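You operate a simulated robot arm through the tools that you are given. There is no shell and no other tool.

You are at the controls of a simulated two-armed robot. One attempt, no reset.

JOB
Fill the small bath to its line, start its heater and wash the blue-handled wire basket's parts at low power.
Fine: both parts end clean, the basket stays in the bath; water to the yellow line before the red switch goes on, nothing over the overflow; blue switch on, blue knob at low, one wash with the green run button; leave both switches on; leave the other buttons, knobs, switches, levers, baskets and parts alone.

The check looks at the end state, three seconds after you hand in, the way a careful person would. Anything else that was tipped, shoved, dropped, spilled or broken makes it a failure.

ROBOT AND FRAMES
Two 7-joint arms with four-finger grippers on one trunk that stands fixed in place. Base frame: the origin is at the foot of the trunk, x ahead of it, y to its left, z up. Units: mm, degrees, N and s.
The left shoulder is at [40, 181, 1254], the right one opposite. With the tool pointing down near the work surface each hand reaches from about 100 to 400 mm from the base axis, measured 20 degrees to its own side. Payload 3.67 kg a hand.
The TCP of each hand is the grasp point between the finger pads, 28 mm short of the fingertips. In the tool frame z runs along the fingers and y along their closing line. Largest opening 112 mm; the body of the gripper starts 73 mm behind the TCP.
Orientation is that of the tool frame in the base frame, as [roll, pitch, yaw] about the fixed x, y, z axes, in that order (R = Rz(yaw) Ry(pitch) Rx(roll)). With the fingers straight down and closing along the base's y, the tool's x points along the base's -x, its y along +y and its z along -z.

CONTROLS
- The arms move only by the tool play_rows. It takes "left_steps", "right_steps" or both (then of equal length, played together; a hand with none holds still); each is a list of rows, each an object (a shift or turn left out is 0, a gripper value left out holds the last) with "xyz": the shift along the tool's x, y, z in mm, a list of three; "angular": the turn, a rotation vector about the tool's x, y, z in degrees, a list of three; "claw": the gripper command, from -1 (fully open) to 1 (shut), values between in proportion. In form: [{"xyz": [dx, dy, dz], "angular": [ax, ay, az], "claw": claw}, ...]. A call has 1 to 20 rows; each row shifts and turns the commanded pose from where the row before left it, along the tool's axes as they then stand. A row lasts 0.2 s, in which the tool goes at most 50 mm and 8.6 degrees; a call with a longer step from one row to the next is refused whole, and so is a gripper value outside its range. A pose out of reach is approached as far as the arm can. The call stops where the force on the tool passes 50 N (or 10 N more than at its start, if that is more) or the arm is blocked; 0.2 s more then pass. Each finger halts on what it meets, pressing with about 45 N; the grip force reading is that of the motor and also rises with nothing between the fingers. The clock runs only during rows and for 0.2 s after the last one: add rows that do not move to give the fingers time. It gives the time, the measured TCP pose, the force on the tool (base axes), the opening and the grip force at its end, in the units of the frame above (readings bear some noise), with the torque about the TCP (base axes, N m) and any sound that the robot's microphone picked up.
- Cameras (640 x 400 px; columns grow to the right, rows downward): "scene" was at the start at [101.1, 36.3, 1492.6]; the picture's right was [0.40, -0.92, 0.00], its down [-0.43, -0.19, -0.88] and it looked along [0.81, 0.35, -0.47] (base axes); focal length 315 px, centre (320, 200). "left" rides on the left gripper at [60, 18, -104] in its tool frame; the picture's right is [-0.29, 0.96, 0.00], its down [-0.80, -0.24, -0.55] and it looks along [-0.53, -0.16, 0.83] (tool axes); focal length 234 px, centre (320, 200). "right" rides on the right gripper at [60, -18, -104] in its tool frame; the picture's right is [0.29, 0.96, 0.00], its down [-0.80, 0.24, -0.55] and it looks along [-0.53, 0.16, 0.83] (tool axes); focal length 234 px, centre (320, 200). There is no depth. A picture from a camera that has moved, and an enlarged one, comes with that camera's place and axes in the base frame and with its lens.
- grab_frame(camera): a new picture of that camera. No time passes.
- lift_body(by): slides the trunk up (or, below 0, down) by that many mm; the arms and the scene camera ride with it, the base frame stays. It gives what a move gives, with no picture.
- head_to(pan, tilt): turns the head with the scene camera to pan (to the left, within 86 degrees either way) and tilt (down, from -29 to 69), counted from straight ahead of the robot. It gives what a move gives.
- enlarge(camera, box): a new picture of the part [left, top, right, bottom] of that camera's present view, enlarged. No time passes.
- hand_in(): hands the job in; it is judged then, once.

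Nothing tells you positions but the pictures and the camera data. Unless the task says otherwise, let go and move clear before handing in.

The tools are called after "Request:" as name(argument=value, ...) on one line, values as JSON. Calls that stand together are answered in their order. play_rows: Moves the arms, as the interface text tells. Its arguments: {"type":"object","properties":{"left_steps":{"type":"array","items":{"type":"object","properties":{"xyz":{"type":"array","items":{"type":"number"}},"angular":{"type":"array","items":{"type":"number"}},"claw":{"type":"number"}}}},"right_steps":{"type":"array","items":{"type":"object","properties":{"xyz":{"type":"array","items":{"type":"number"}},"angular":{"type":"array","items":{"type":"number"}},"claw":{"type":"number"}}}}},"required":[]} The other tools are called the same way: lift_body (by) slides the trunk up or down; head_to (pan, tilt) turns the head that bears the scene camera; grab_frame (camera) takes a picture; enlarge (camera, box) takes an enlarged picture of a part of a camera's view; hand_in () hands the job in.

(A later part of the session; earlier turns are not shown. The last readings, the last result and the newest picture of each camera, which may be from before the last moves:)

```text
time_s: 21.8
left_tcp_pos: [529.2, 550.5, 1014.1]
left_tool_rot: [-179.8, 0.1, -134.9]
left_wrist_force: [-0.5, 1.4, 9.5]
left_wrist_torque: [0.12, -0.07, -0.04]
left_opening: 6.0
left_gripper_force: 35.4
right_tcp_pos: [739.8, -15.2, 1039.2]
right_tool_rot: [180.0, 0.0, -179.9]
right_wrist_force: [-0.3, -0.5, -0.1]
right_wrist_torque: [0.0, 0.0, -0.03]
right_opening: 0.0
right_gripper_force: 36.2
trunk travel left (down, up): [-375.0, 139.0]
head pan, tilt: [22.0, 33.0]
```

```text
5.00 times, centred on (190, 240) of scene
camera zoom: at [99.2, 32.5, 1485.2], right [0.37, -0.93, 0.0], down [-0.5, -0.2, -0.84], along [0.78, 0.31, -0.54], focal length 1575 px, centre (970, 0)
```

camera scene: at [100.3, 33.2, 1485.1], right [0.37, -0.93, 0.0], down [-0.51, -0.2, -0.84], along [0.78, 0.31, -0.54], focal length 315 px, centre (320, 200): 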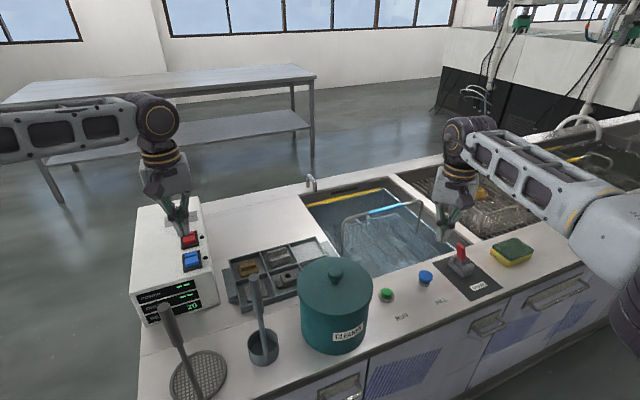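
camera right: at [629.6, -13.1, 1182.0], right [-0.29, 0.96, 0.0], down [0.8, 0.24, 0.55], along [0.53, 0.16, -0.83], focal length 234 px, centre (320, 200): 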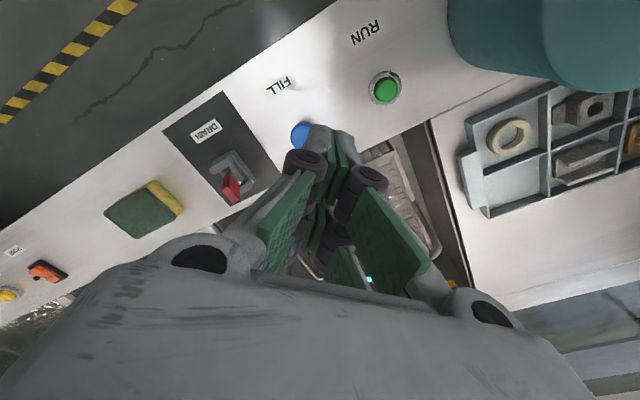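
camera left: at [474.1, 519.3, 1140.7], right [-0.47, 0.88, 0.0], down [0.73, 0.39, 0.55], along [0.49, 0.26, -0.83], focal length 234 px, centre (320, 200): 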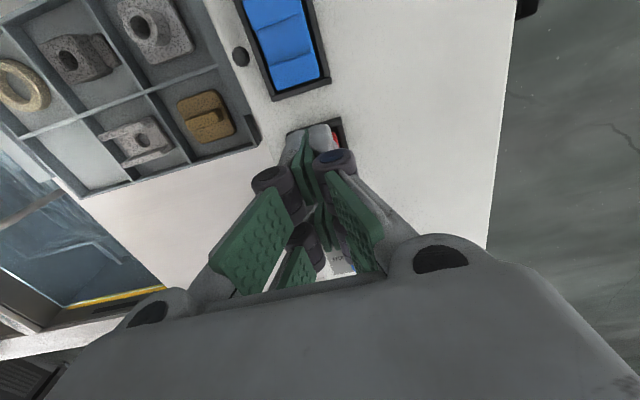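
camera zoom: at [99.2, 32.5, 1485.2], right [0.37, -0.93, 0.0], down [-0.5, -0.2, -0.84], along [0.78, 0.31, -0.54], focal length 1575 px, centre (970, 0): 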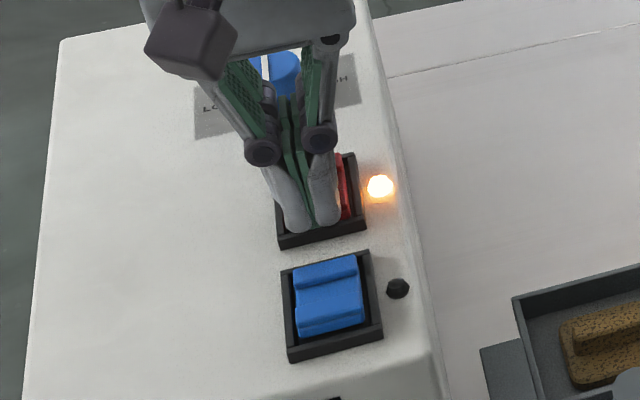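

The red lamp is lit. I'll lift off carefully and check that it stays on.

Request:
play_rows(left_steps=[{"xyz": [0, 0, -8]}, {"xyz": [0, 0, -16]}, {"xyz": [0, 0, -20]}, {}])

Request:
enlarge(camera="scene", box=[130, 200, 230, 330])

Request:
enlarge(camera="scene", box=[150, 200, 230, 280])

```text
time_s: 22.8
left_tcp_pos: [530.4, 549.0, 1056.3]
left_tool_rot: [-179.9, 0.0, -134.9]
left_wrist_force: [-0.5, 0.7, 0.1]
left_wrist_torque: [0.03, 0.0, 0.03]
left_opening: 0.0
left_gripper_force: 35.7
right_tcp_pos: [740.8, -15.6, 1038.6]
right_tool_rot: [180.0, 0.0, -180.0]
right_wrist_force: [-0.4, -0.5, 0.4]
right_wrist_torque: [-0.01, 0.04, -0.04]
right_opening: 0.0
right_gripper_force: 35.6
trunk travel left (down, up): [-375.0, 139.0]
head pan, tilt: [22.0, 33.0]
```

```text
3.08 times, centred on (180, 265) of scene
camera zoom: at [100.6, 33.4, 1485.0], right [0.37, -0.93, 0.0], down [-0.51, -0.2, -0.84], along [0.78, 0.31, -0.55], focal length 970 px, centre (751, 0)
```

zoom: 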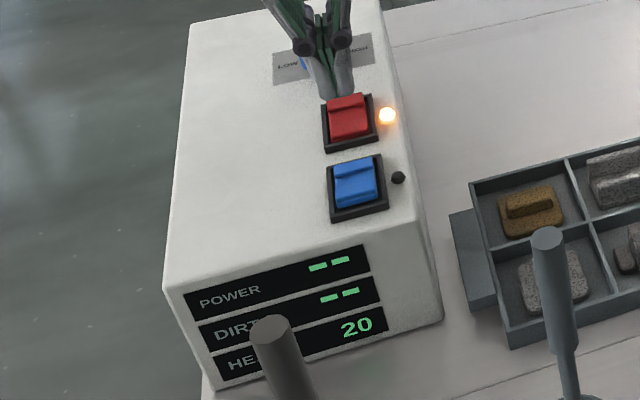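

```text
5.00 times, centred on (190, 240) of scene
camera zoom: at [100.6, 33.4, 1485.0], right [0.37, -0.93, 0.0], down [-0.51, -0.2, -0.84], along [0.78, 0.31, -0.55], focal length 1575 px, centre (970, 0)
```

zoom: 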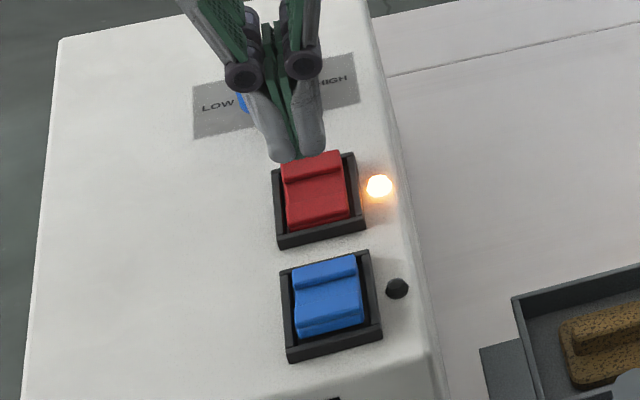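

Red is on and the lamp stays lit. Next is the blue switch's near half, 80 mm back along the row.

Request:
play_rows(left_steps=[{"xyz": [40, 0, 0]}, {"xyz": [40, 0, 0]}, {"xyz": [0, 0, 10]}, {"xyz": [0, 0, 10]}, {}, {}])

Request:
enlarge(camera="scene", box=[150, 200, 230, 280])

```text
time_s: 24.2
left_tcp_pos: [474.1, 494.4, 1036.3]
left_tool_rot: [-179.9, 0.0, -135.0]
left_wrist_force: [-0.2, 1.0, 0.7]
left_wrist_torque: [0.0, 0.0, -0.01]
left_opening: 0.0
left_gripper_force: 35.8
right_tcp_pos: [740.6, -15.9, 1038.8]
right_tool_rot: [-180.0, -0.2, 180.0]
right_wrist_force: [1.2, -0.6, -0.6]
right_wrist_torque: [-0.05, 0.05, 0.01]
right_opening: 0.2
right_gripper_force: 35.5
trunk travel left (down, up): [-375.0, 139.0]
head pan, tilt: [22.0, 33.0]
```

```text
5.00 times, centred on (190, 240) of scene
camera zoom: at [100.7, 33.2, 1485.0], right [0.37, -0.93, 0.0], down [-0.51, -0.2, -0.84], along [0.78, 0.31, -0.55], focal length 1575 px, centre (970, 0)
```

zoom: 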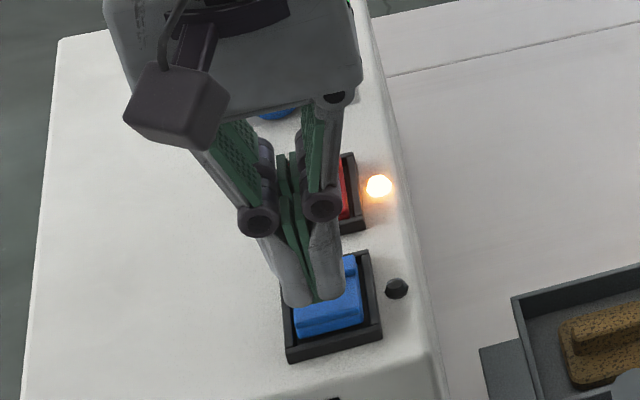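

Request:
play_rows(left_steps=[{"xyz": [0, 0, 10]}, {"xyz": [0, 0, 7]}, {"xyz": [0, 0, 4]}, {"xyz": [0, 0, 2]}, {}])

Request:
enlarge(camera="scene", box=[150, 200, 230, 280])

```text
time_s: 25.4
left_tcp_pos: [473.7, 493.8, 1013.5]
left_tool_rot: [-180.0, 0.0, -135.0]
left_wrist_force: [-3.8, 0.4, 10.0]
left_wrist_torque: [0.1, 0.03, 0.02]
left_opening: 6.1
left_gripper_force: 35.9
right_tcp_pos: [739.6, -14.9, 1040.0]
right_tool_rot: [179.9, 0.1, 179.9]
right_wrist_force: [0.1, -0.4, 0.2]
right_wrist_torque: [0.02, -0.02, 0.02]
right_opening: 0.3
right_gripper_force: 35.5
trunk travel left (down, up): [-375.0, 139.0]
head pan, tilt: [22.0, 33.0]
```

```text
5.00 times, centred on (190, 240) of scene
camera zoom: at [98.9, 32.6, 1485.3], right [0.38, -0.93, 0.0], down [-0.5, -0.2, -0.84], along [0.78, 0.31, -0.54], focal length 1575 px, centre (970, 0)
```

zoom: 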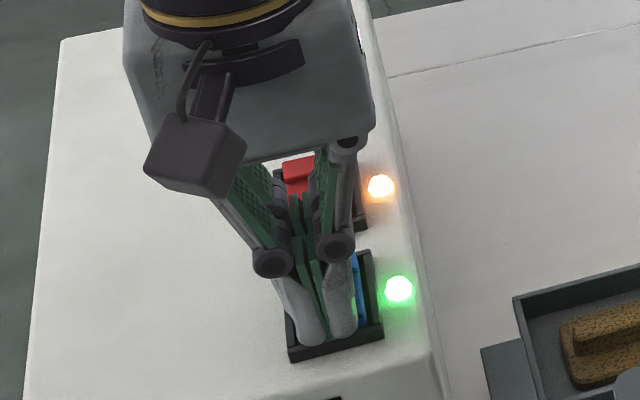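

The blue lamp is lit too. I'll lift off and look at the knob.

Request:
play_rows(left_steps=[{"xyz": [0, 0, -8]}, {"xyz": [0, 0, -16]}, {"xyz": [0, 0, -30]}, {"xyz": [0, 0, -40]}, {"xyz": [20, 0, -20]}, {}])

Request:
enlarge(camera="scene", box=[130, 190, 230, 330])

Request:
grab_frame(camera="left")

Request:
grab_frame(camera="scene")

```text
time_s: 26.8
left_tcp_pos: [460.4, 480.6, 1126.6]
left_tool_rot: [-180.0, -0.1, -135.0]
left_wrist_force: [-0.3, 0.6, -0.7]
left_wrist_torque: [-0.02, -0.01, 0.02]
left_opening: 0.1
left_gripper_force: 36.3
right_tcp_pos: [741.1, -14.3, 1038.1]
right_tool_rot: [-180.0, -0.1, 179.9]
right_wrist_force: [-0.2, -0.8, 0.1]
right_wrist_torque: [0.02, 0.06, -0.03]
right_opening: 0.1
right_gripper_force: 35.2
trunk travel left (down, up): [-375.0, 139.0]
head pan, tilt: [22.0, 33.0]
```

```text
2.86 times, centred on (180, 260) of scene
camera zoom: at [100.9, 33.6, 1485.0], right [0.37, -0.93, 0.0], down [-0.51, -0.2, -0.84], along [0.78, 0.31, -0.55], focal length 900 px, centre (720, 29)
```

zoom: 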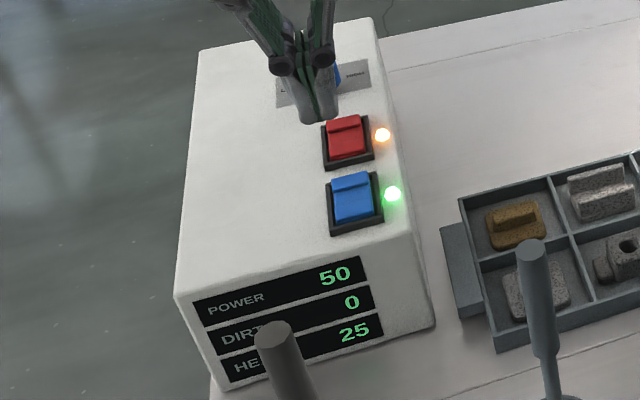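

```text
taken
camera left: at [406.1, 450.1, 1229.5], right [-0.47, 0.88, 0.0], down [0.73, 0.39, 0.55], along [0.49, 0.26, -0.83], focal length 234 px, centre (320, 200)
```

left: 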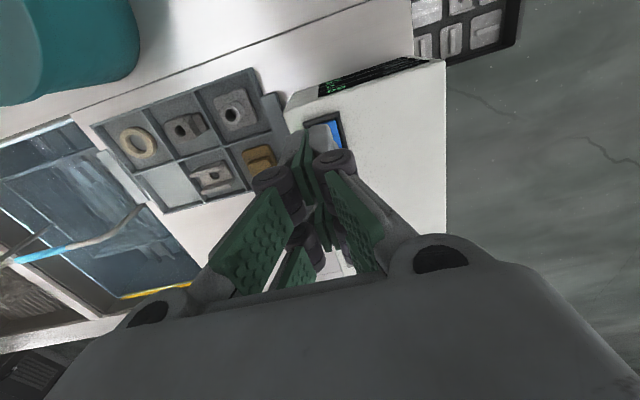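

```text
taken
camera scene: at [100.9, 33.6, 1485.0], right [0.37, -0.93, 0.0], down [-0.51, -0.2, -0.84], along [0.78, 0.31, -0.55], focal length 315 px, centre (320, 200)
```

scene: 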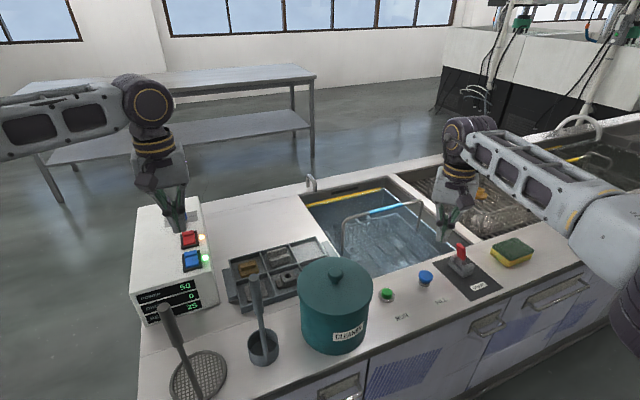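

Both lamps are lit and POWER reads 50, so the knob is at mid. I'll turn the left hand to a good starting angle, part-open it and move above the knob at about (593, 636).

Request:
play_rows(left_steps=[{"angular": [0, 0, 7.5], "claw": -0.25}, {"angular": [0, 0, 7.5]}, {"angular": [0, 0, 7.5]}, {"angular": [0, 0, 7.5]}, {"angular": [0, 0, 7.5]}, {"angular": [0, 0, 7.5]}, {"angular": [0, 0, 7.5]}, {"angular": [0, 0, 7.5]}, {"angular": [0, 0, 7.5]}, {"xyz": [-12.7, 38.9, 0]}, {"xyz": [-12.7, 38.9, 0]}, {"xyz": [-12.7, 38.9, 0]}, {"xyz": [-12.7, 38.9, 0]}, {"xyz": [-12.7, 38.9, 0]}, {}, {}])

Request:
grab_frame(camera="left")

Request:
grab_frame(camera="scene")

Request:
enlarge(camera="scene", box=[120, 180, 220, 280])

```text
time_s: 30.2
left_tcp_pos: [590.2, 635.9, 1125.8]
left_tool_rot: [-180.0, -0.1, 157.5]
left_wrist_force: [0.2, 0.3, 0.0]
left_wrist_torque: [0.03, -0.04, 0.04]
left_opening: 69.9
left_gripper_force: 0.0
right_tcp_pos: [740.1, -15.8, 1039.7]
right_tool_rot: [-179.9, 0.1, -180.0]
right_wrist_force: [0.2, 0.5, 0.4]
right_wrist_torque: [-0.03, 0.0, -0.03]
right_opening: 0.1
right_gripper_force: 35.3
trunk travel left (down, up): [-375.0, 139.0]
head pan, tilt: [22.0, 33.0]
```

```text
taken
camera left: at [542.7, 675.7, 1228.9], right [0.63, 0.77, 0.0], down [0.64, -0.53, 0.55], along [0.43, -0.35, -0.83], focal length 234 px, centre (320, 200)
```

left: 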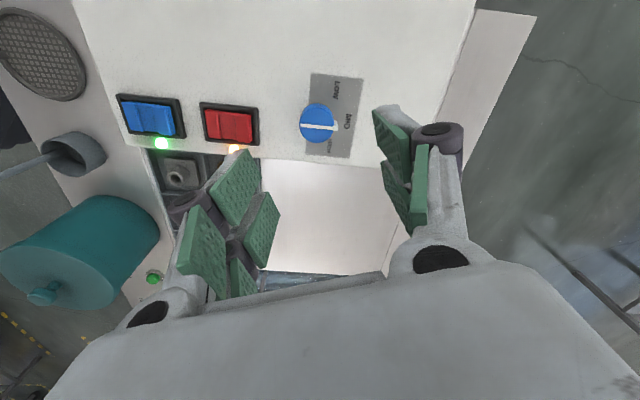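

```text
taken
camera scene: at [100.4, 33.2, 1485.1], right [0.37, -0.93, 0.0], down [-0.51, -0.2, -0.84], along [0.78, 0.31, -0.55], focal length 315 px, centre (320, 200)
```

scene: 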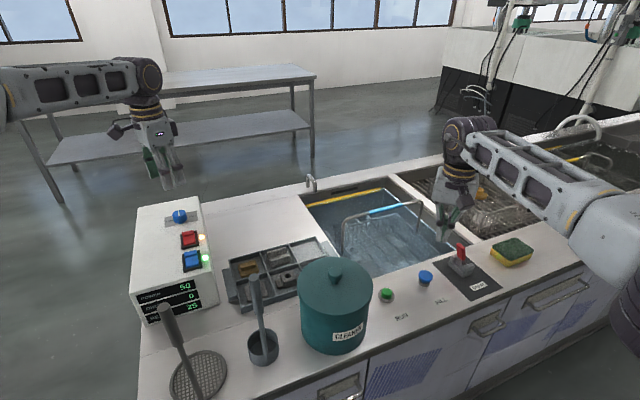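

```text
4.00 times, centred on (170, 230) of scene
camera zoom: at [100.4, 33.2, 1485.1], right [0.37, -0.93, 0.0], down [-0.51, -0.2, -0.84], along [0.78, 0.31, -0.55], focal length 1260 px, centre (920, 80)
```

zoom: 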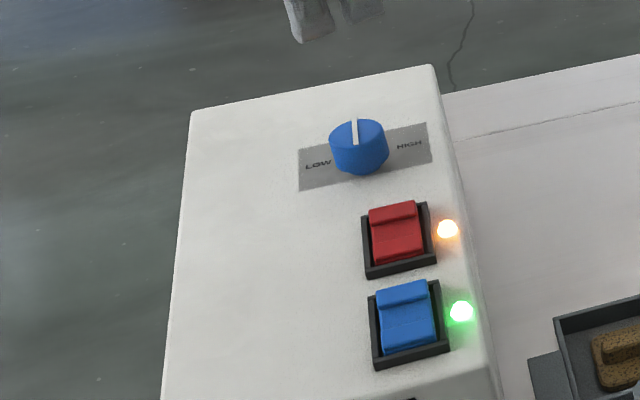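

The knob stands at about (590, 632) with its top at about z 1003. It is roughly 38 mm wide, and the box top is at about 980. I'll come down until the tips are just above it and check alignment.

Request:
play_rows(left_steps=[{"xyz": [-1.3, -3.2, 30]}, {"xyz": [0, 0, 30]}, {"xyz": [0, 0, 23]}, {}, {}])

Request:
enlarge(camera="left", box=[180, 40, 480, 230])

Request:
enlarge(camera="scene", box=[120, 160, 220, 260])

```text
time_s: 31.4
left_tcp_pos: [592.7, 634.3, 1042.7]
left_tool_rot: [180.0, 0.0, 157.5]
left_wrist_force: [-0.8, -0.7, -0.6]
left_wrist_torque: [-0.03, 0.02, 0.03]
left_opening: 69.9
left_gripper_force: 0.1
right_tcp_pos: [741.1, -15.7, 1040.1]
right_tool_rot: [180.0, 0.0, 180.0]
right_wrist_force: [-0.4, -0.1, 0.7]
right_wrist_torque: [0.0, 0.0, 0.0]
right_opening: 0.2
right_gripper_force: 35.4
trunk travel left (down, up): [-375.0, 139.0]
head pan, tilt: [22.0, 33.0]
```

```text
2.11 times, centred on (330, 135) of left
camera zoom: at [544.4, 673.6, 1146.3], right [0.63, 0.77, 0.0], down [0.65, -0.53, 0.55], along [0.43, -0.35, -0.83], focal length 493 px, centre (299, 337)
```

zoom: 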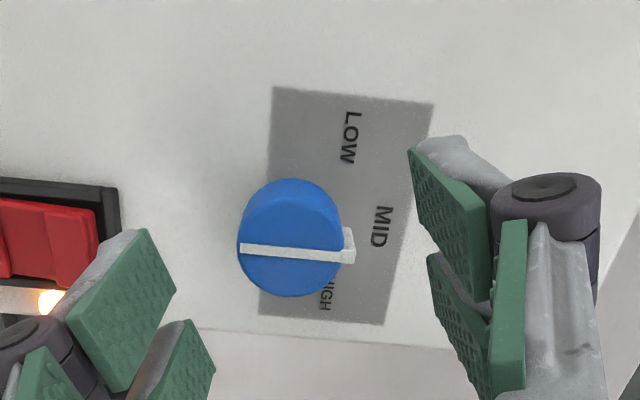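

```text
4.00 times, centred on (170, 210) of scene
camera zoom: at [100.4, 33.3, 1485.1], right [0.37, -0.93, 0.0], down [-0.51, -0.2, -0.84], along [0.78, 0.31, -0.55], focal length 1260 px, centre (920, 160)
```

zoom: 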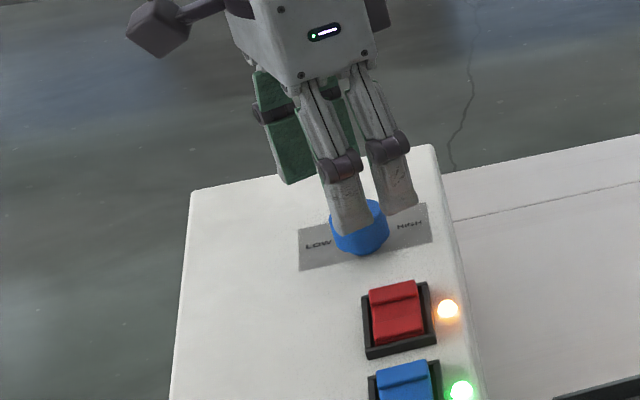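

The fingers straddle the knob symmetrically and the box top is at about z 981. I'll lower until the tips are about 8 mm above it, then close on the knob.

Request:
play_rows(left_steps=[{"xyz": [0, 0, 12]}, {"xyz": [0, 0, 8]}, {"xyz": [0, 0, 4]}, {}, {}])

Request:
enlarge(camera="left", box=[180, 40, 480, 230])

Request:
enlarge(camera="scene", box=[120, 160, 220, 260])

```text
time_s: 32.6
left_tcp_pos: [592.8, 630.8, 1018.6]
left_tool_rot: [179.9, 0.1, 157.6]
left_wrist_force: [-0.1, -0.5, -0.3]
left_wrist_torque: [-0.01, -0.02, 0.03]
left_opening: 69.9
left_gripper_force: 0.0
right_tcp_pos: [741.0, -14.5, 1038.3]
right_tool_rot: [-180.0, 0.1, 179.9]
right_wrist_force: [0.3, -0.7, 0.3]
right_wrist_torque: [-0.05, 0.01, 0.0]
right_opening: 0.0
right_gripper_force: 35.2
trunk travel left (down, up): [-375.0, 139.0]
head pan, tilt: [22.0, 33.0]
```

```text
2.11 times, centred on (330, 135) of left
camera zoom: at [544.3, 670.7, 1122.6], right [0.63, 0.77, 0.0], down [0.65, -0.53, 0.55], along [0.43, -0.35, -0.83], focal length 493 px, centre (299, 337)
```

zoom: 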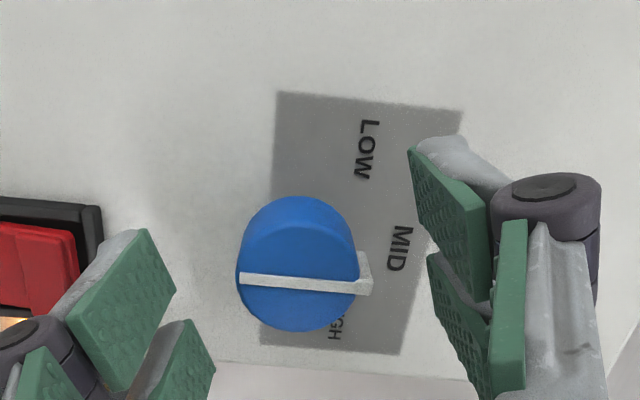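

```text
4.00 times, centred on (170, 210) of scene
camera zoom: at [100.4, 33.2, 1485.1], right [0.37, -0.93, 0.0], down [-0.51, -0.2, -0.84], along [0.78, 0.31, -0.55], focal length 1260 px, centre (920, 160)
```

zoom: 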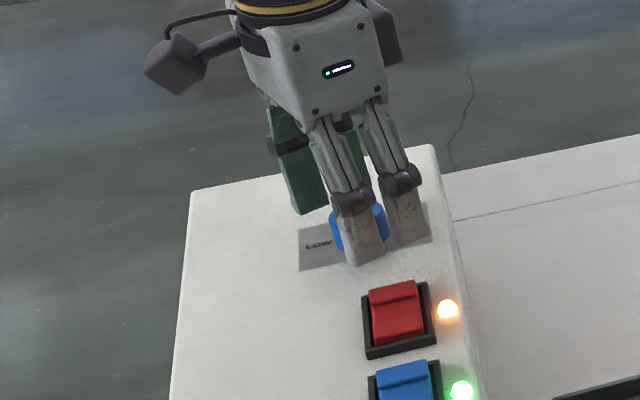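

The knob is centred between the fingers, but its pointer lip is close to the closing line. I'll raise, turn the hand so the fingers close across the pointer, and test how far the wrist turns in the LOW direction.

Request:
play_rows(left_steps=[{"xyz": [0, 0, -40]}, {"angular": [0, 0, -7.5]}, {"angular": [0, 0, -7.5]}, {"angular": [0, 0, -7.5]}, {"angular": [0, 0, -7.5]}, {"angular": [0, 0, -7.5]}, {"angular": [0, 0, -7.5]}, {"angular": [0, 0, -7.5]}, {"angular": [0, 0, -7.5]}, {"angular": [0, 0, -7.5]}, {"angular": [0, 0, -7.5]}, {"angular": [0, 0, -7.5]}, {"angular": [0, 0, -7.5]}, {"angular": [0, 0, -7.5]}, {"angular": [0, 0, -7.5]}, {"angular": [0, 0, -7.5]}, {"angular": [0, 0, -7.5]}, {"angular": [0, 0, -7.5]}, {"angular": [0, 0, -7.5]}, {}])

Request:
grab_frame(camera="scene")

```text
time_s: 36.8
left_tcp_pos: [592.5, 630.9, 1060.3]
left_tool_rot: [-180.0, 0.0, -67.3]
left_wrist_force: [0.2, 1.1, -0.7]
left_wrist_torque: [0.01, -0.02, 0.02]
left_opening: 70.1
left_gripper_force: 0.1
right_tcp_pos: [740.9, -15.5, 1038.4]
right_tool_rot: [180.0, 0.0, -179.9]
right_wrist_force: [0.0, -0.3, -0.3]
right_wrist_torque: [0.01, -0.03, -0.03]
right_opening: 0.2
right_gripper_force: 36.0
trunk travel left (down, up): [-375.0, 139.0]
head pan, tilt: [22.0, 33.0]
```

```text
taken
camera scene: at [100.3, 33.2, 1485.1], right [0.37, -0.93, 0.0], down [-0.51, -0.2, -0.84], along [0.78, 0.31, -0.54], focal length 315 px, centre (320, 200)
```

scene: 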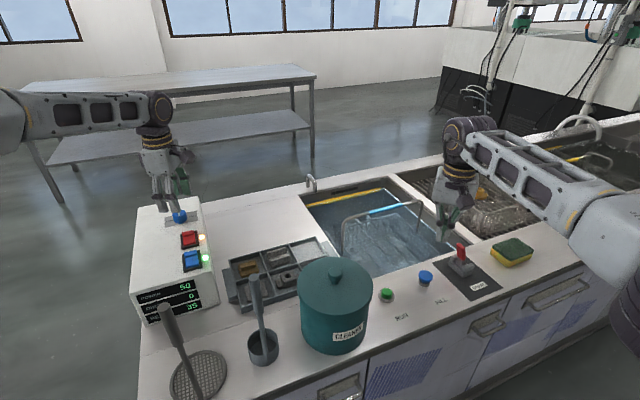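

The wrist reaches that easily. I'll turn back to −135°, with the fingers across the pointer, and lower over the knob.

Request:
play_rows(left_steps=[{"angular": [0, 0, 7.5]}, {"angular": [0, 0, 7.5]}, {"angular": [0, 0, 7.5]}, {"angular": [0, 0, 7.5]}, {"angular": [0, 0, 7.5]}, {"angular": [0, 0, 7.5]}, {"angular": [0, 0, 7.5]}, {"angular": [0, 0, 7.5]}, {"angular": [0, 0, 7.5]}, {"xyz": [0, 0, 20]}, {"xyz": [0, 0, 15]}, {"xyz": [0, 0, 8]}, {}, {}])

Request:
grab_frame(camera="left")

Request:
enlarge(camera="scene", box=[120, 160, 220, 260])

```text
time_s: 39.8
left_tcp_pos: [591.8, 631.7, 1016.1]
left_tool_rot: [180.0, 0.0, -135.0]
left_wrist_force: [0.8, -0.1, 0.1]
left_wrist_torque: [0.0, 0.03, 0.01]
left_opening: 69.8
left_gripper_force: 0.0
right_tcp_pos: [740.7, -15.4, 1039.0]
right_tool_rot: [-180.0, 0.0, 180.0]
right_wrist_force: [0.0, 0.4, -0.9]
right_wrist_torque: [0.02, 0.0, 0.01]
right_opening: 0.0
right_gripper_force: 35.8
trunk travel left (down, up): [-375.0, 139.0]
head pan, tilt: [22.0, 33.0]
```

```text
taken
camera left: at [537.1, 601.6, 1119.4], right [-0.47, 0.88, 0.0], down [0.73, 0.39, 0.55], along [0.49, 0.26, -0.83], focal length 234 px, centre (320, 200)
```

left: 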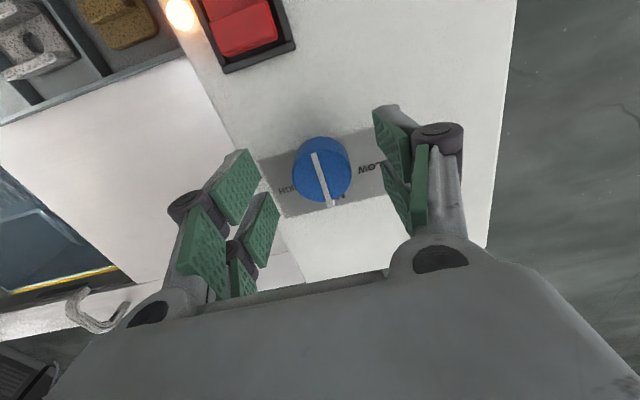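

```text
4.00 times, centred on (170, 210) of scene
camera zoom: at [100.3, 33.2, 1485.1], right [0.37, -0.93, 0.0], down [-0.51, -0.2, -0.84], along [0.78, 0.31, -0.54], focal length 1260 px, centre (920, 160)
```

zoom: 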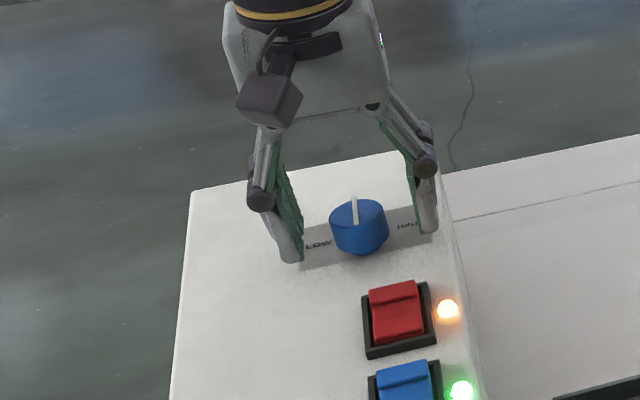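

The fingers straddle the knob cleanly across its pointer. Closing the grip.

Request:
play_rows(left_steps=[{"claw": 0.1}, {"claw": 0.25}, {"claw": 0.4}, {"claw": 0.6}, {}])

Request:
grab_frame(camera="left")

Request:
enlarge(camera="scene", box=[120, 180, 220, 330])

```text
time_s: 41.0
left_tcp_pos: [590.8, 632.6, 1015.5]
left_tool_rot: [-180.0, 0.0, -134.9]
left_wrist_force: [-2.4, 2.2, 1.6]
left_wrist_torque: [-0.01, 0.25, -0.01]
left_opening: 32.1
left_gripper_force: 45.0
right_tcp_pos: [740.2, -15.0, 1039.3]
right_tool_rot: [180.0, 0.1, 179.9]
right_wrist_force: [0.6, 0.5, 0.0]
right_wrist_torque: [-0.01, -0.02, 0.01]
right_opening: 0.0
right_gripper_force: 35.3
trunk travel left (down, up): [-375.0, 139.0]
head pan, tilt: [22.0, 33.0]
```

```text
taken
camera left: at [536.4, 602.3, 1119.5], right [-0.47, 0.88, 0.0], down [0.73, 0.39, 0.55], along [0.49, 0.26, -0.83], focal length 234 px, centre (320, 200)
```

left: 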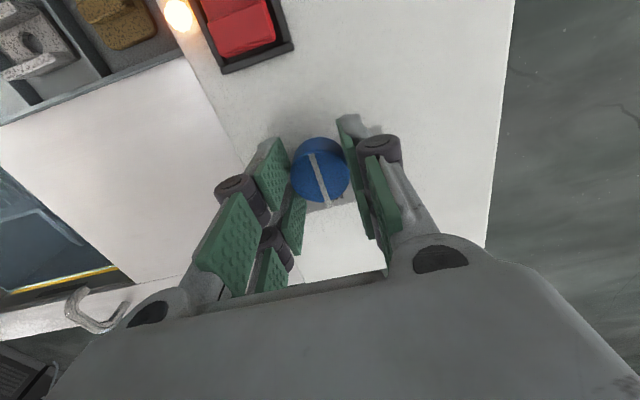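

```text
2.67 times, centred on (170, 255) of scene
camera zoom: at [99.7, 33.5, 1485.1], right [0.38, -0.93, 0.0], down [-0.5, -0.2, -0.84], along [0.78, 0.31, -0.54], focal length 840 px, centre (720, 53)
```

zoom: 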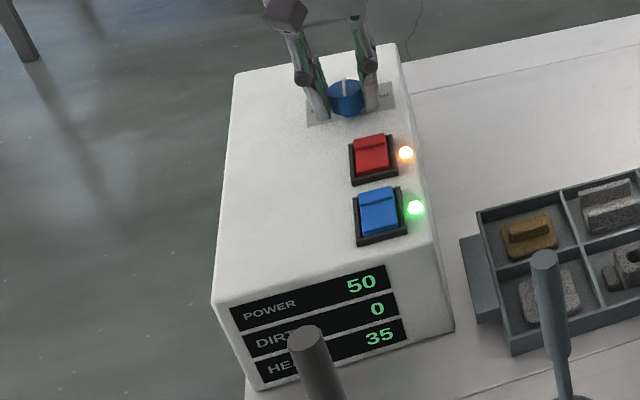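

The knob is gripped. I'll turn it counter-clockwise toward LOW in steps and watch the POWER readout.

Request:
play_rows(left_steps=[{"angular": [0, 0, -6]}, {"angular": [0, 0, -6]}, {"angular": [0, 0, -6]}, {"angular": [0, 0, -6]}, {"angular": [0, 0, -6]}, {}])

Request:
enlarge(camera="left", box=[220, 80, 440, 230])

Request:
enlarge(camera="scene", box=[120, 180, 220, 330])

```text
time_s: 42.4
left_tcp_pos: [589.9, 631.8, 1016.7]
left_tool_rot: [180.0, 0.0, -104.9]
left_wrist_force: [-4.3, 7.1, 4.1]
left_wrist_torque: [-0.04, 0.01, 0.0]
left_opening: 31.7
left_gripper_force: 44.9
right_tcp_pos: [740.3, -16.2, 1039.5]
right_tool_rot: [-179.9, -0.1, 180.0]
right_wrist_force: [0.0, 0.9, 0.2]
right_wrist_torque: [-0.02, 0.01, 0.02]
right_opening: 0.0
right_gripper_force: 35.3
trunk travel left (down, up): [-375.0, 139.0]
head pan, tilt: [22.0, 33.0]
```

```text
2.67 times, centred on (330, 155) of left
camera zoom: at [558.5, 578.7, 1119.5], right [-0.85, 0.52, 0.0], down [0.44, 0.71, 0.55], along [0.29, 0.47, -0.83], focal length 624 px, centre (293, 320)
```

zoom: 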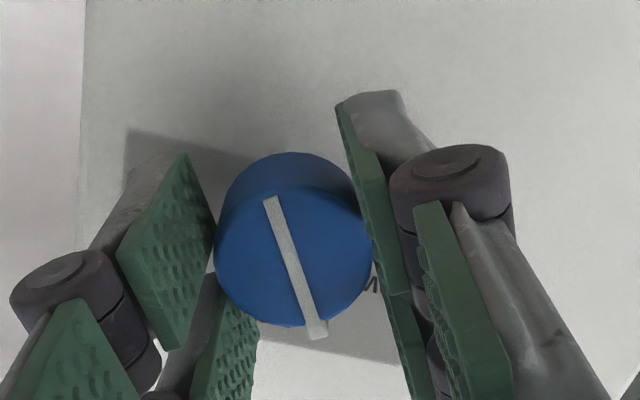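

```text
2.67 times, centred on (170, 255) of scene
camera zoom: at [99.2, 34.0, 1485.1], right [0.37, -0.93, 0.0], down [-0.5, -0.2, -0.84], along [0.78, 0.31, -0.54], focal length 840 px, centre (720, 53)
```

zoom: 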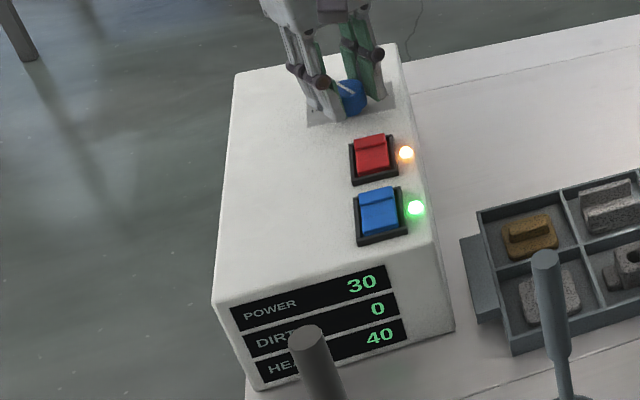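

POWER dropped to 30 after 30°, and the LOW mark sits about 60° from MID. I'll turn another 30° gently.

Request:
play_rows(left_steps=[{"angular": [0, 0, -6]}, {"angular": [0, 0, -6]}, {"angular": [0, 0, -6]}, {"angular": [0, 0, -6]}, {"angular": [0, 0, -5]}, {}])

Request:
enlarge(camera="left", box=[220, 80, 440, 230])

Request:
enlarge(camera="scene", box=[120, 180, 220, 330])

```text
time_s: 43.8
left_tcp_pos: [592.4, 631.8, 1015.7]
left_tool_rot: [179.8, 0.0, -75.8]
left_wrist_force: [-7.9, 4.8, -2.5]
left_wrist_torque: [-0.05, 0.49, -0.02]
left_opening: 31.6
left_gripper_force: 45.2
right_tcp_pos: [739.4, -13.9, 1039.8]
right_tool_rot: [-180.0, 0.0, -180.0]
right_wrist_force: [0.3, -0.2, 0.0]
right_wrist_torque: [0.0, -0.02, -0.01]
right_opening: 0.0
right_gripper_force: 36.1
trunk travel left (down, up): [-375.0, 139.0]
head pan, tilt: [22.0, 33.0]
```

```text
2.67 times, centred on (330, 155) of left
camera zoom: at [588.5, 569.7, 1119.6], right [-1.0, 0.05, 0.0], down [0.04, 0.83, 0.55], along [0.02, 0.55, -0.83], focal length 624 px, centre (293, 320)
```

zoom: 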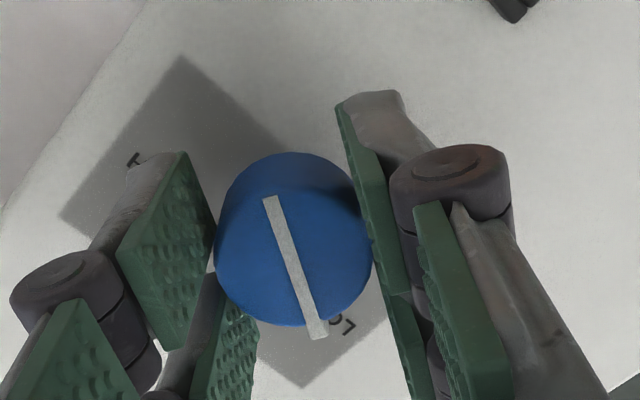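

```text
2.67 times, centred on (170, 255) of scene
camera zoom: at [99.4, 34.3, 1485.1], right [0.38, -0.93, 0.0], down [-0.5, -0.2, -0.84], along [0.78, 0.31, -0.54], focal length 840 px, centre (720, 53)
```

zoom: 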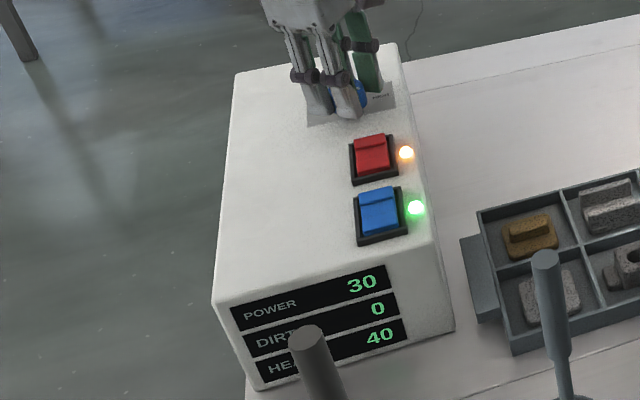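

The readout shows 30, which looks like the LOW setting, and the pointer is now near the LOW label. I'll let go, lift and inspect.

Request:
play_rows(left_steps=[{"claw": 0.2}, {"claw": -0.25}, {}, {"xyz": [0, 0, -15]}, {"xyz": [0, 0, -30]}, {"xyz": [0, 0, -40]}, {"xyz": [0, 0, -40]}, {}])

Request:
enlarge(camera="left", box=[220, 80, 440, 230])

Request:
enlarge(camera="scene", box=[130, 190, 210, 250])

Request:
enlarge(camera="scene", box=[120, 180, 220, 330])

```text
time_s: 45.6
left_tcp_pos: [591.6, 633.7, 1139.4]
left_tool_rot: [179.9, 0.1, -76.0]
left_wrist_force: [0.6, -0.3, 0.5]
left_wrist_torque: [-0.04, 0.03, 0.01]
left_opening: 70.1
left_gripper_force: 0.0
right_tcp_pos: [741.0, -14.7, 1038.8]
right_tool_rot: [-180.0, -0.1, -180.0]
right_wrist_force: [-0.1, 0.9, 0.4]
right_wrist_torque: [0.02, 0.02, 0.01]
right_opening: 0.0
right_gripper_force: 35.5
trunk travel left (down, up): [-375.0, 139.0]
head pan, tilt: [22.0, 33.0]
```

```text
2.67 times, centred on (330, 155) of left
camera zoom: at [588.9, 571.4, 1243.6], right [-1.0, 0.05, 0.0], down [0.04, 0.83, 0.55], along [0.03, 0.55, -0.83], focal length 624 px, centre (293, 320)
```

zoom: 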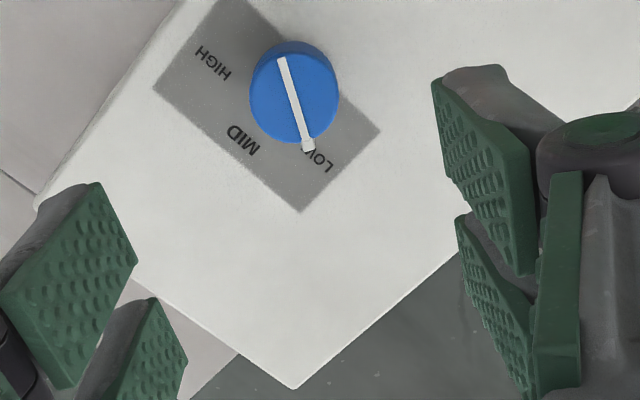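

```text
6.67 times, centred on (170, 220) of scene
camera zoom: at [100.7, 33.7, 1485.0], right [0.37, -0.93, 0.0], down [-0.51, -0.2, -0.84], along [0.78, 0.31, -0.55], focal length 2100 px, centre (1320, 67)
```

zoom: 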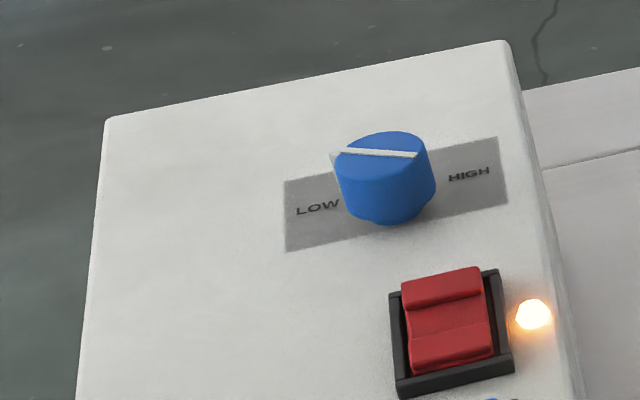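

```text
2.67 times, centred on (170, 255) of scene
camera zoom: at [100.7, 33.7, 1485.0], right [0.37, -0.93, 0.0], down [-0.51, -0.2, -0.84], along [0.78, 0.31, -0.55], focal length 840 px, centre (720, 53)
```

zoom: 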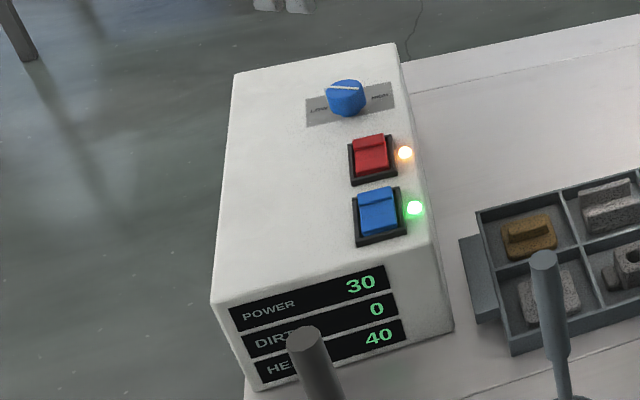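

The knob rests with its pointer at LOW and POWER reads 30. Now I'll move the right hand over the green run button at about (649, 77), keeping clear of the cleaner pot, and check the heat and water level on the way.

Request:
play_rows(right_steps=[{"xyz": [28, 31, 0]}, {"xyz": [28, 31, 0]}, {"xyz": [27, 30, 0]}, {"xyz": [0, 0, 20]}, {"xyz": [0, 0, 20]}, {}, {}])

Request:
enlarge(camera="right", box=[200, 50, 440, 200])

Request:
grab_frame(camera="scene")

Request:
enlarge(camera="scene", box=[330, 200, 470, 320])

```text
time_s: 47.2
left_tcp_pos: [590.9, 633.5, 1139.0]
left_tool_rot: [-179.9, 0.0, -75.9]
left_wrist_force: [0.7, 0.1, 0.3]
left_wrist_torque: [0.0, -0.02, 0.01]
left_opening: 69.8
left_gripper_force: 0.0
right_tcp_pos: [655.4, 81.7, 999.4]
right_tool_rot: [180.0, -0.1, 179.9]
right_wrist_force: [-0.4, 0.4, 0.4]
right_wrist_torque: [-0.01, 0.01, -0.05]
right_opening: 0.1
right_gripper_force: 35.9
trunk travel left (down, up): [-375.0, 139.0]
head pan, tilt: [22.0, 33.0]
```

```text
2.67 times, centred on (320, 125) of right
camera zoom: at [596.2, 62.5, 1103.5], right [-0.29, 0.96, 0.0], down [0.8, 0.24, 0.55], along [0.53, 0.16, -0.83], focal length 624 px, centre (320, 400)
```

zoom: 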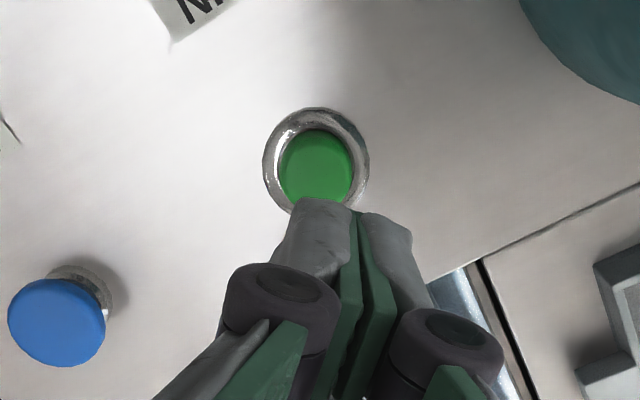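

```text
taken
camera scene: at [100.6, 33.0, 1485.1], right [0.37, -0.93, 0.0], down [-0.51, -0.2, -0.84], along [0.78, 0.31, -0.55], focal length 315 px, centre (320, 200)
```

scene: 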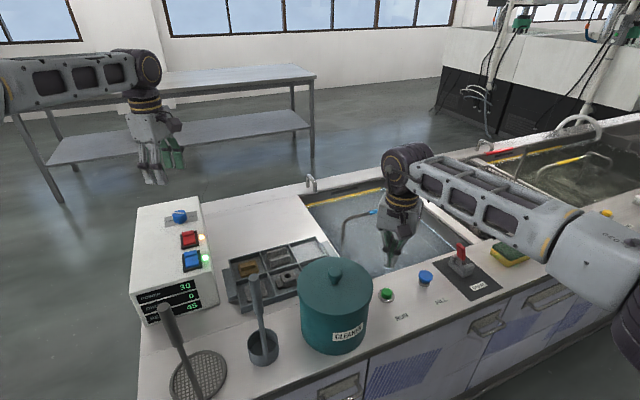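

```text
3.33 times, centred on (400, 260) of scene
camera zoom: at [100.6, 33.0, 1485.1], right [0.37, -0.93, 0.0], down [-0.51, -0.2, -0.84], along [0.78, 0.31, -0.55], focal length 1050 px, centre (53, 0)
```

zoom: 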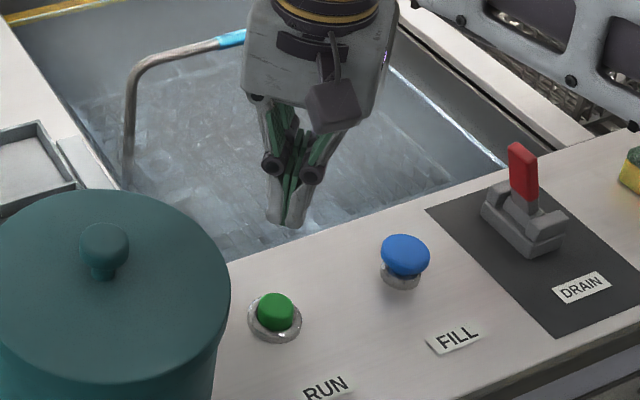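

The green button is confirmed near (649, 77, 873). HEAT is still climbing at 45. I'll hover just above the button and wait for the heat to settle, since only one wash is allowed.

Request:
play_rows(right_steps=[{"xyz": [-1, -4.5, 30]}, {"xyz": [0, 0, 30]}, {"xyz": [0, 0, 22]}, {}, {}, {}, {}, {}, {}, {}, {}, {}, {}, {}, {}, {}, {}, {}])

Request:
enlarge(camera="right", box=[200, 50, 440, 200])

Request:
enlarge(camera="scene", box=[330, 200, 470, 320])

Request:
enlarge(camera="scene", box=[120, 260, 220, 330])

```text
time_s: 51.0
left_tcp_pos: [591.6, 633.5, 1140.3]
left_tool_rot: [-180.0, 0.0, -76.0]
left_wrist_force: [0.2, -0.2, -0.1]
left_wrist_torque: [-0.04, -0.01, 0.02]
left_opening: 70.3
left_gripper_force: 0.0
right_tcp_pos: [657.9, 75.6, 916.4]
right_tool_rot: [-180.0, 0.1, -180.0]
right_wrist_force: [0.0, -0.3, -0.1]
right_wrist_torque: [0.01, 0.02, -0.02]
right_opening: 0.0
right_gripper_force: 35.8
trunk travel left (down, up): [-375.0, 139.0]
head pan, tilt: [22.0, 33.0]
```

```text
2.67 times, centred on (320, 125) of right
camera zoom: at [597.9, 57.6, 1019.5], right [-0.29, 0.96, 0.0], down [0.8, 0.24, 0.55], along [0.53, 0.16, -0.83], focal length 624 px, centre (320, 400)
```

zoom: 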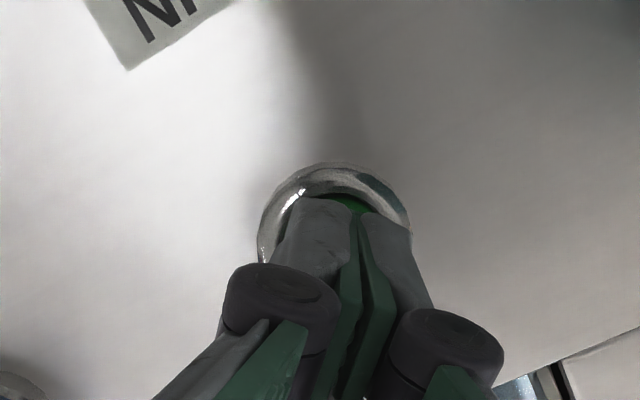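

```text
3.33 times, centred on (400, 260) of scene
camera zoom: at [100.3, 33.2, 1485.1], right [0.37, -0.93, 0.0], down [-0.51, -0.2, -0.84], along [0.78, 0.31, -0.54], focal length 1050 px, centre (53, 0)
```

zoom: 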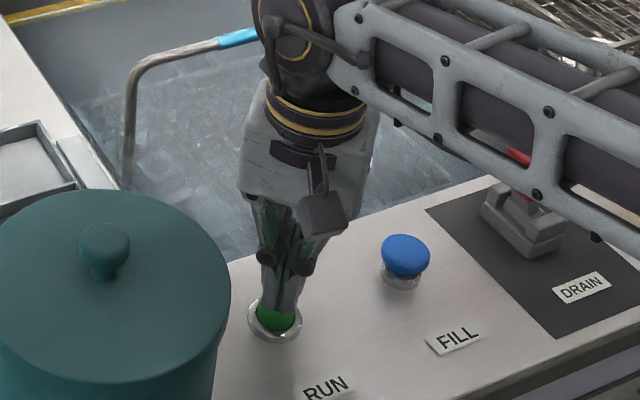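

```text
5.71 times, centred on (170, 295) of scene
camera zoom: at [100.3, 33.2, 1485.1], right [0.37, -0.93, 0.0], down [-0.51, -0.2, -0.84], along [0.78, 0.31, -0.54], focal length 1800 px, centre (1177, -343)
```

zoom: 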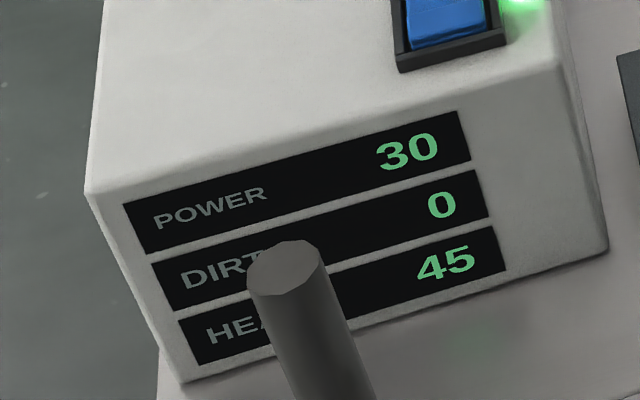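

The fingers are centred over the button, 15 mm up. I'll wait while the heat keeps rising.

Request:
play_rows(right_steps=[{}, {}, {}, {}, {}, {}, {}, {}, {}, {}, {}, {}, {}, {}, {}, {}, {}, {}, {}, {}])

Request:
play_rows(right_steps=[{}, {}, {}, {}, {}, {}, {}, {}, {}, {}, {}, {}, {}, {}, {}, {}, {}, {}, {}, {}])

Request:
enlarge(camera="scene", box=[120, 190, 220, 330])

Request:
enlarge(camera="scene", box=[290, 160, 460, 280])

```text
time_s: 55.2
left_tcp_pos: [591.3, 634.5, 1141.8]
left_tool_rot: [-179.9, 0.0, -76.0]
left_wrist_force: [0.0, -0.2, -0.1]
left_wrist_torque: [-0.01, 0.0, 0.0]
left_opening: 70.0
left_gripper_force: 0.1
right_tcp_pos: [657.6, 75.6, 915.8]
right_tool_rot: [-179.9, 0.0, 180.0]
right_wrist_force: [0.2, -0.6, -0.4]
right_wrist_torque: [0.02, 0.02, -0.04]
right_opening: 0.0
right_gripper_force: 35.4
trunk travel left (down, up): [-375.0, 139.0]
head pan, tilt: [22.0, 33.0]
```

```text
time_s: 59.4
left_tcp_pos: [591.7, 633.5, 1140.3]
left_tool_rot: [180.0, 0.0, -76.0]
left_wrist_force: [-0.1, 0.0, -0.8]
left_wrist_torque: [0.0, -0.03, 0.04]
left_opening: 70.1
left_gripper_force: 0.1
right_tcp_pos: [657.7, 76.8, 916.7]
right_tool_rot: [-180.0, -0.1, -179.9]
right_wrist_force: [0.6, 0.2, 0.2]
right_wrist_torque: [0.0, -0.01, 0.04]
right_opening: 0.3
right_gripper_force: 35.8
trunk travel left (down, up): [-375.0, 139.0]
head pan, tilt: [22.0, 33.0]
```

```text
2.86 times, centred on (170, 260) of scene
camera zoom: at [100.3, 33.2, 1485.1], right [0.37, -0.93, 0.0], down [-0.51, -0.2, -0.84], along [0.78, 0.31, -0.55], focal length 900 px, centre (749, 29)
```

zoom: 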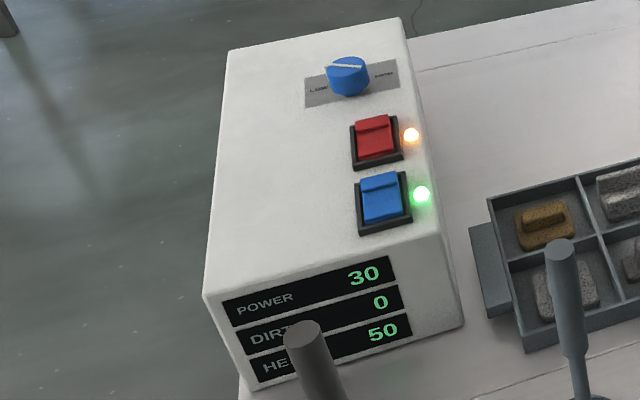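

```text
3.33 times, centred on (375, 220) of scene
camera zoom: at [100.3, 33.2, 1485.1], right [0.37, -0.93, 0.0], down [-0.51, -0.2, -0.84], along [0.78, 0.31, -0.55], focal length 1050 px, centre (137, 133)
```

zoom: 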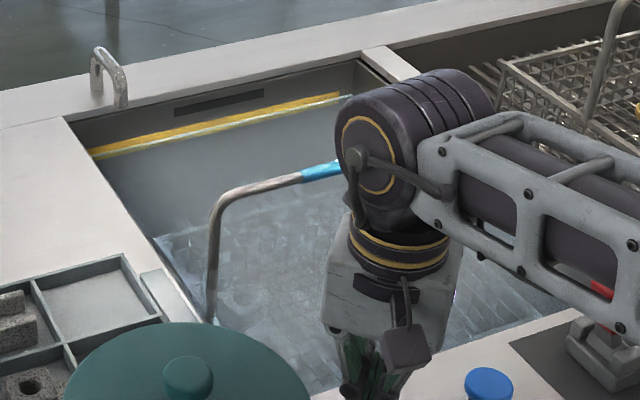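

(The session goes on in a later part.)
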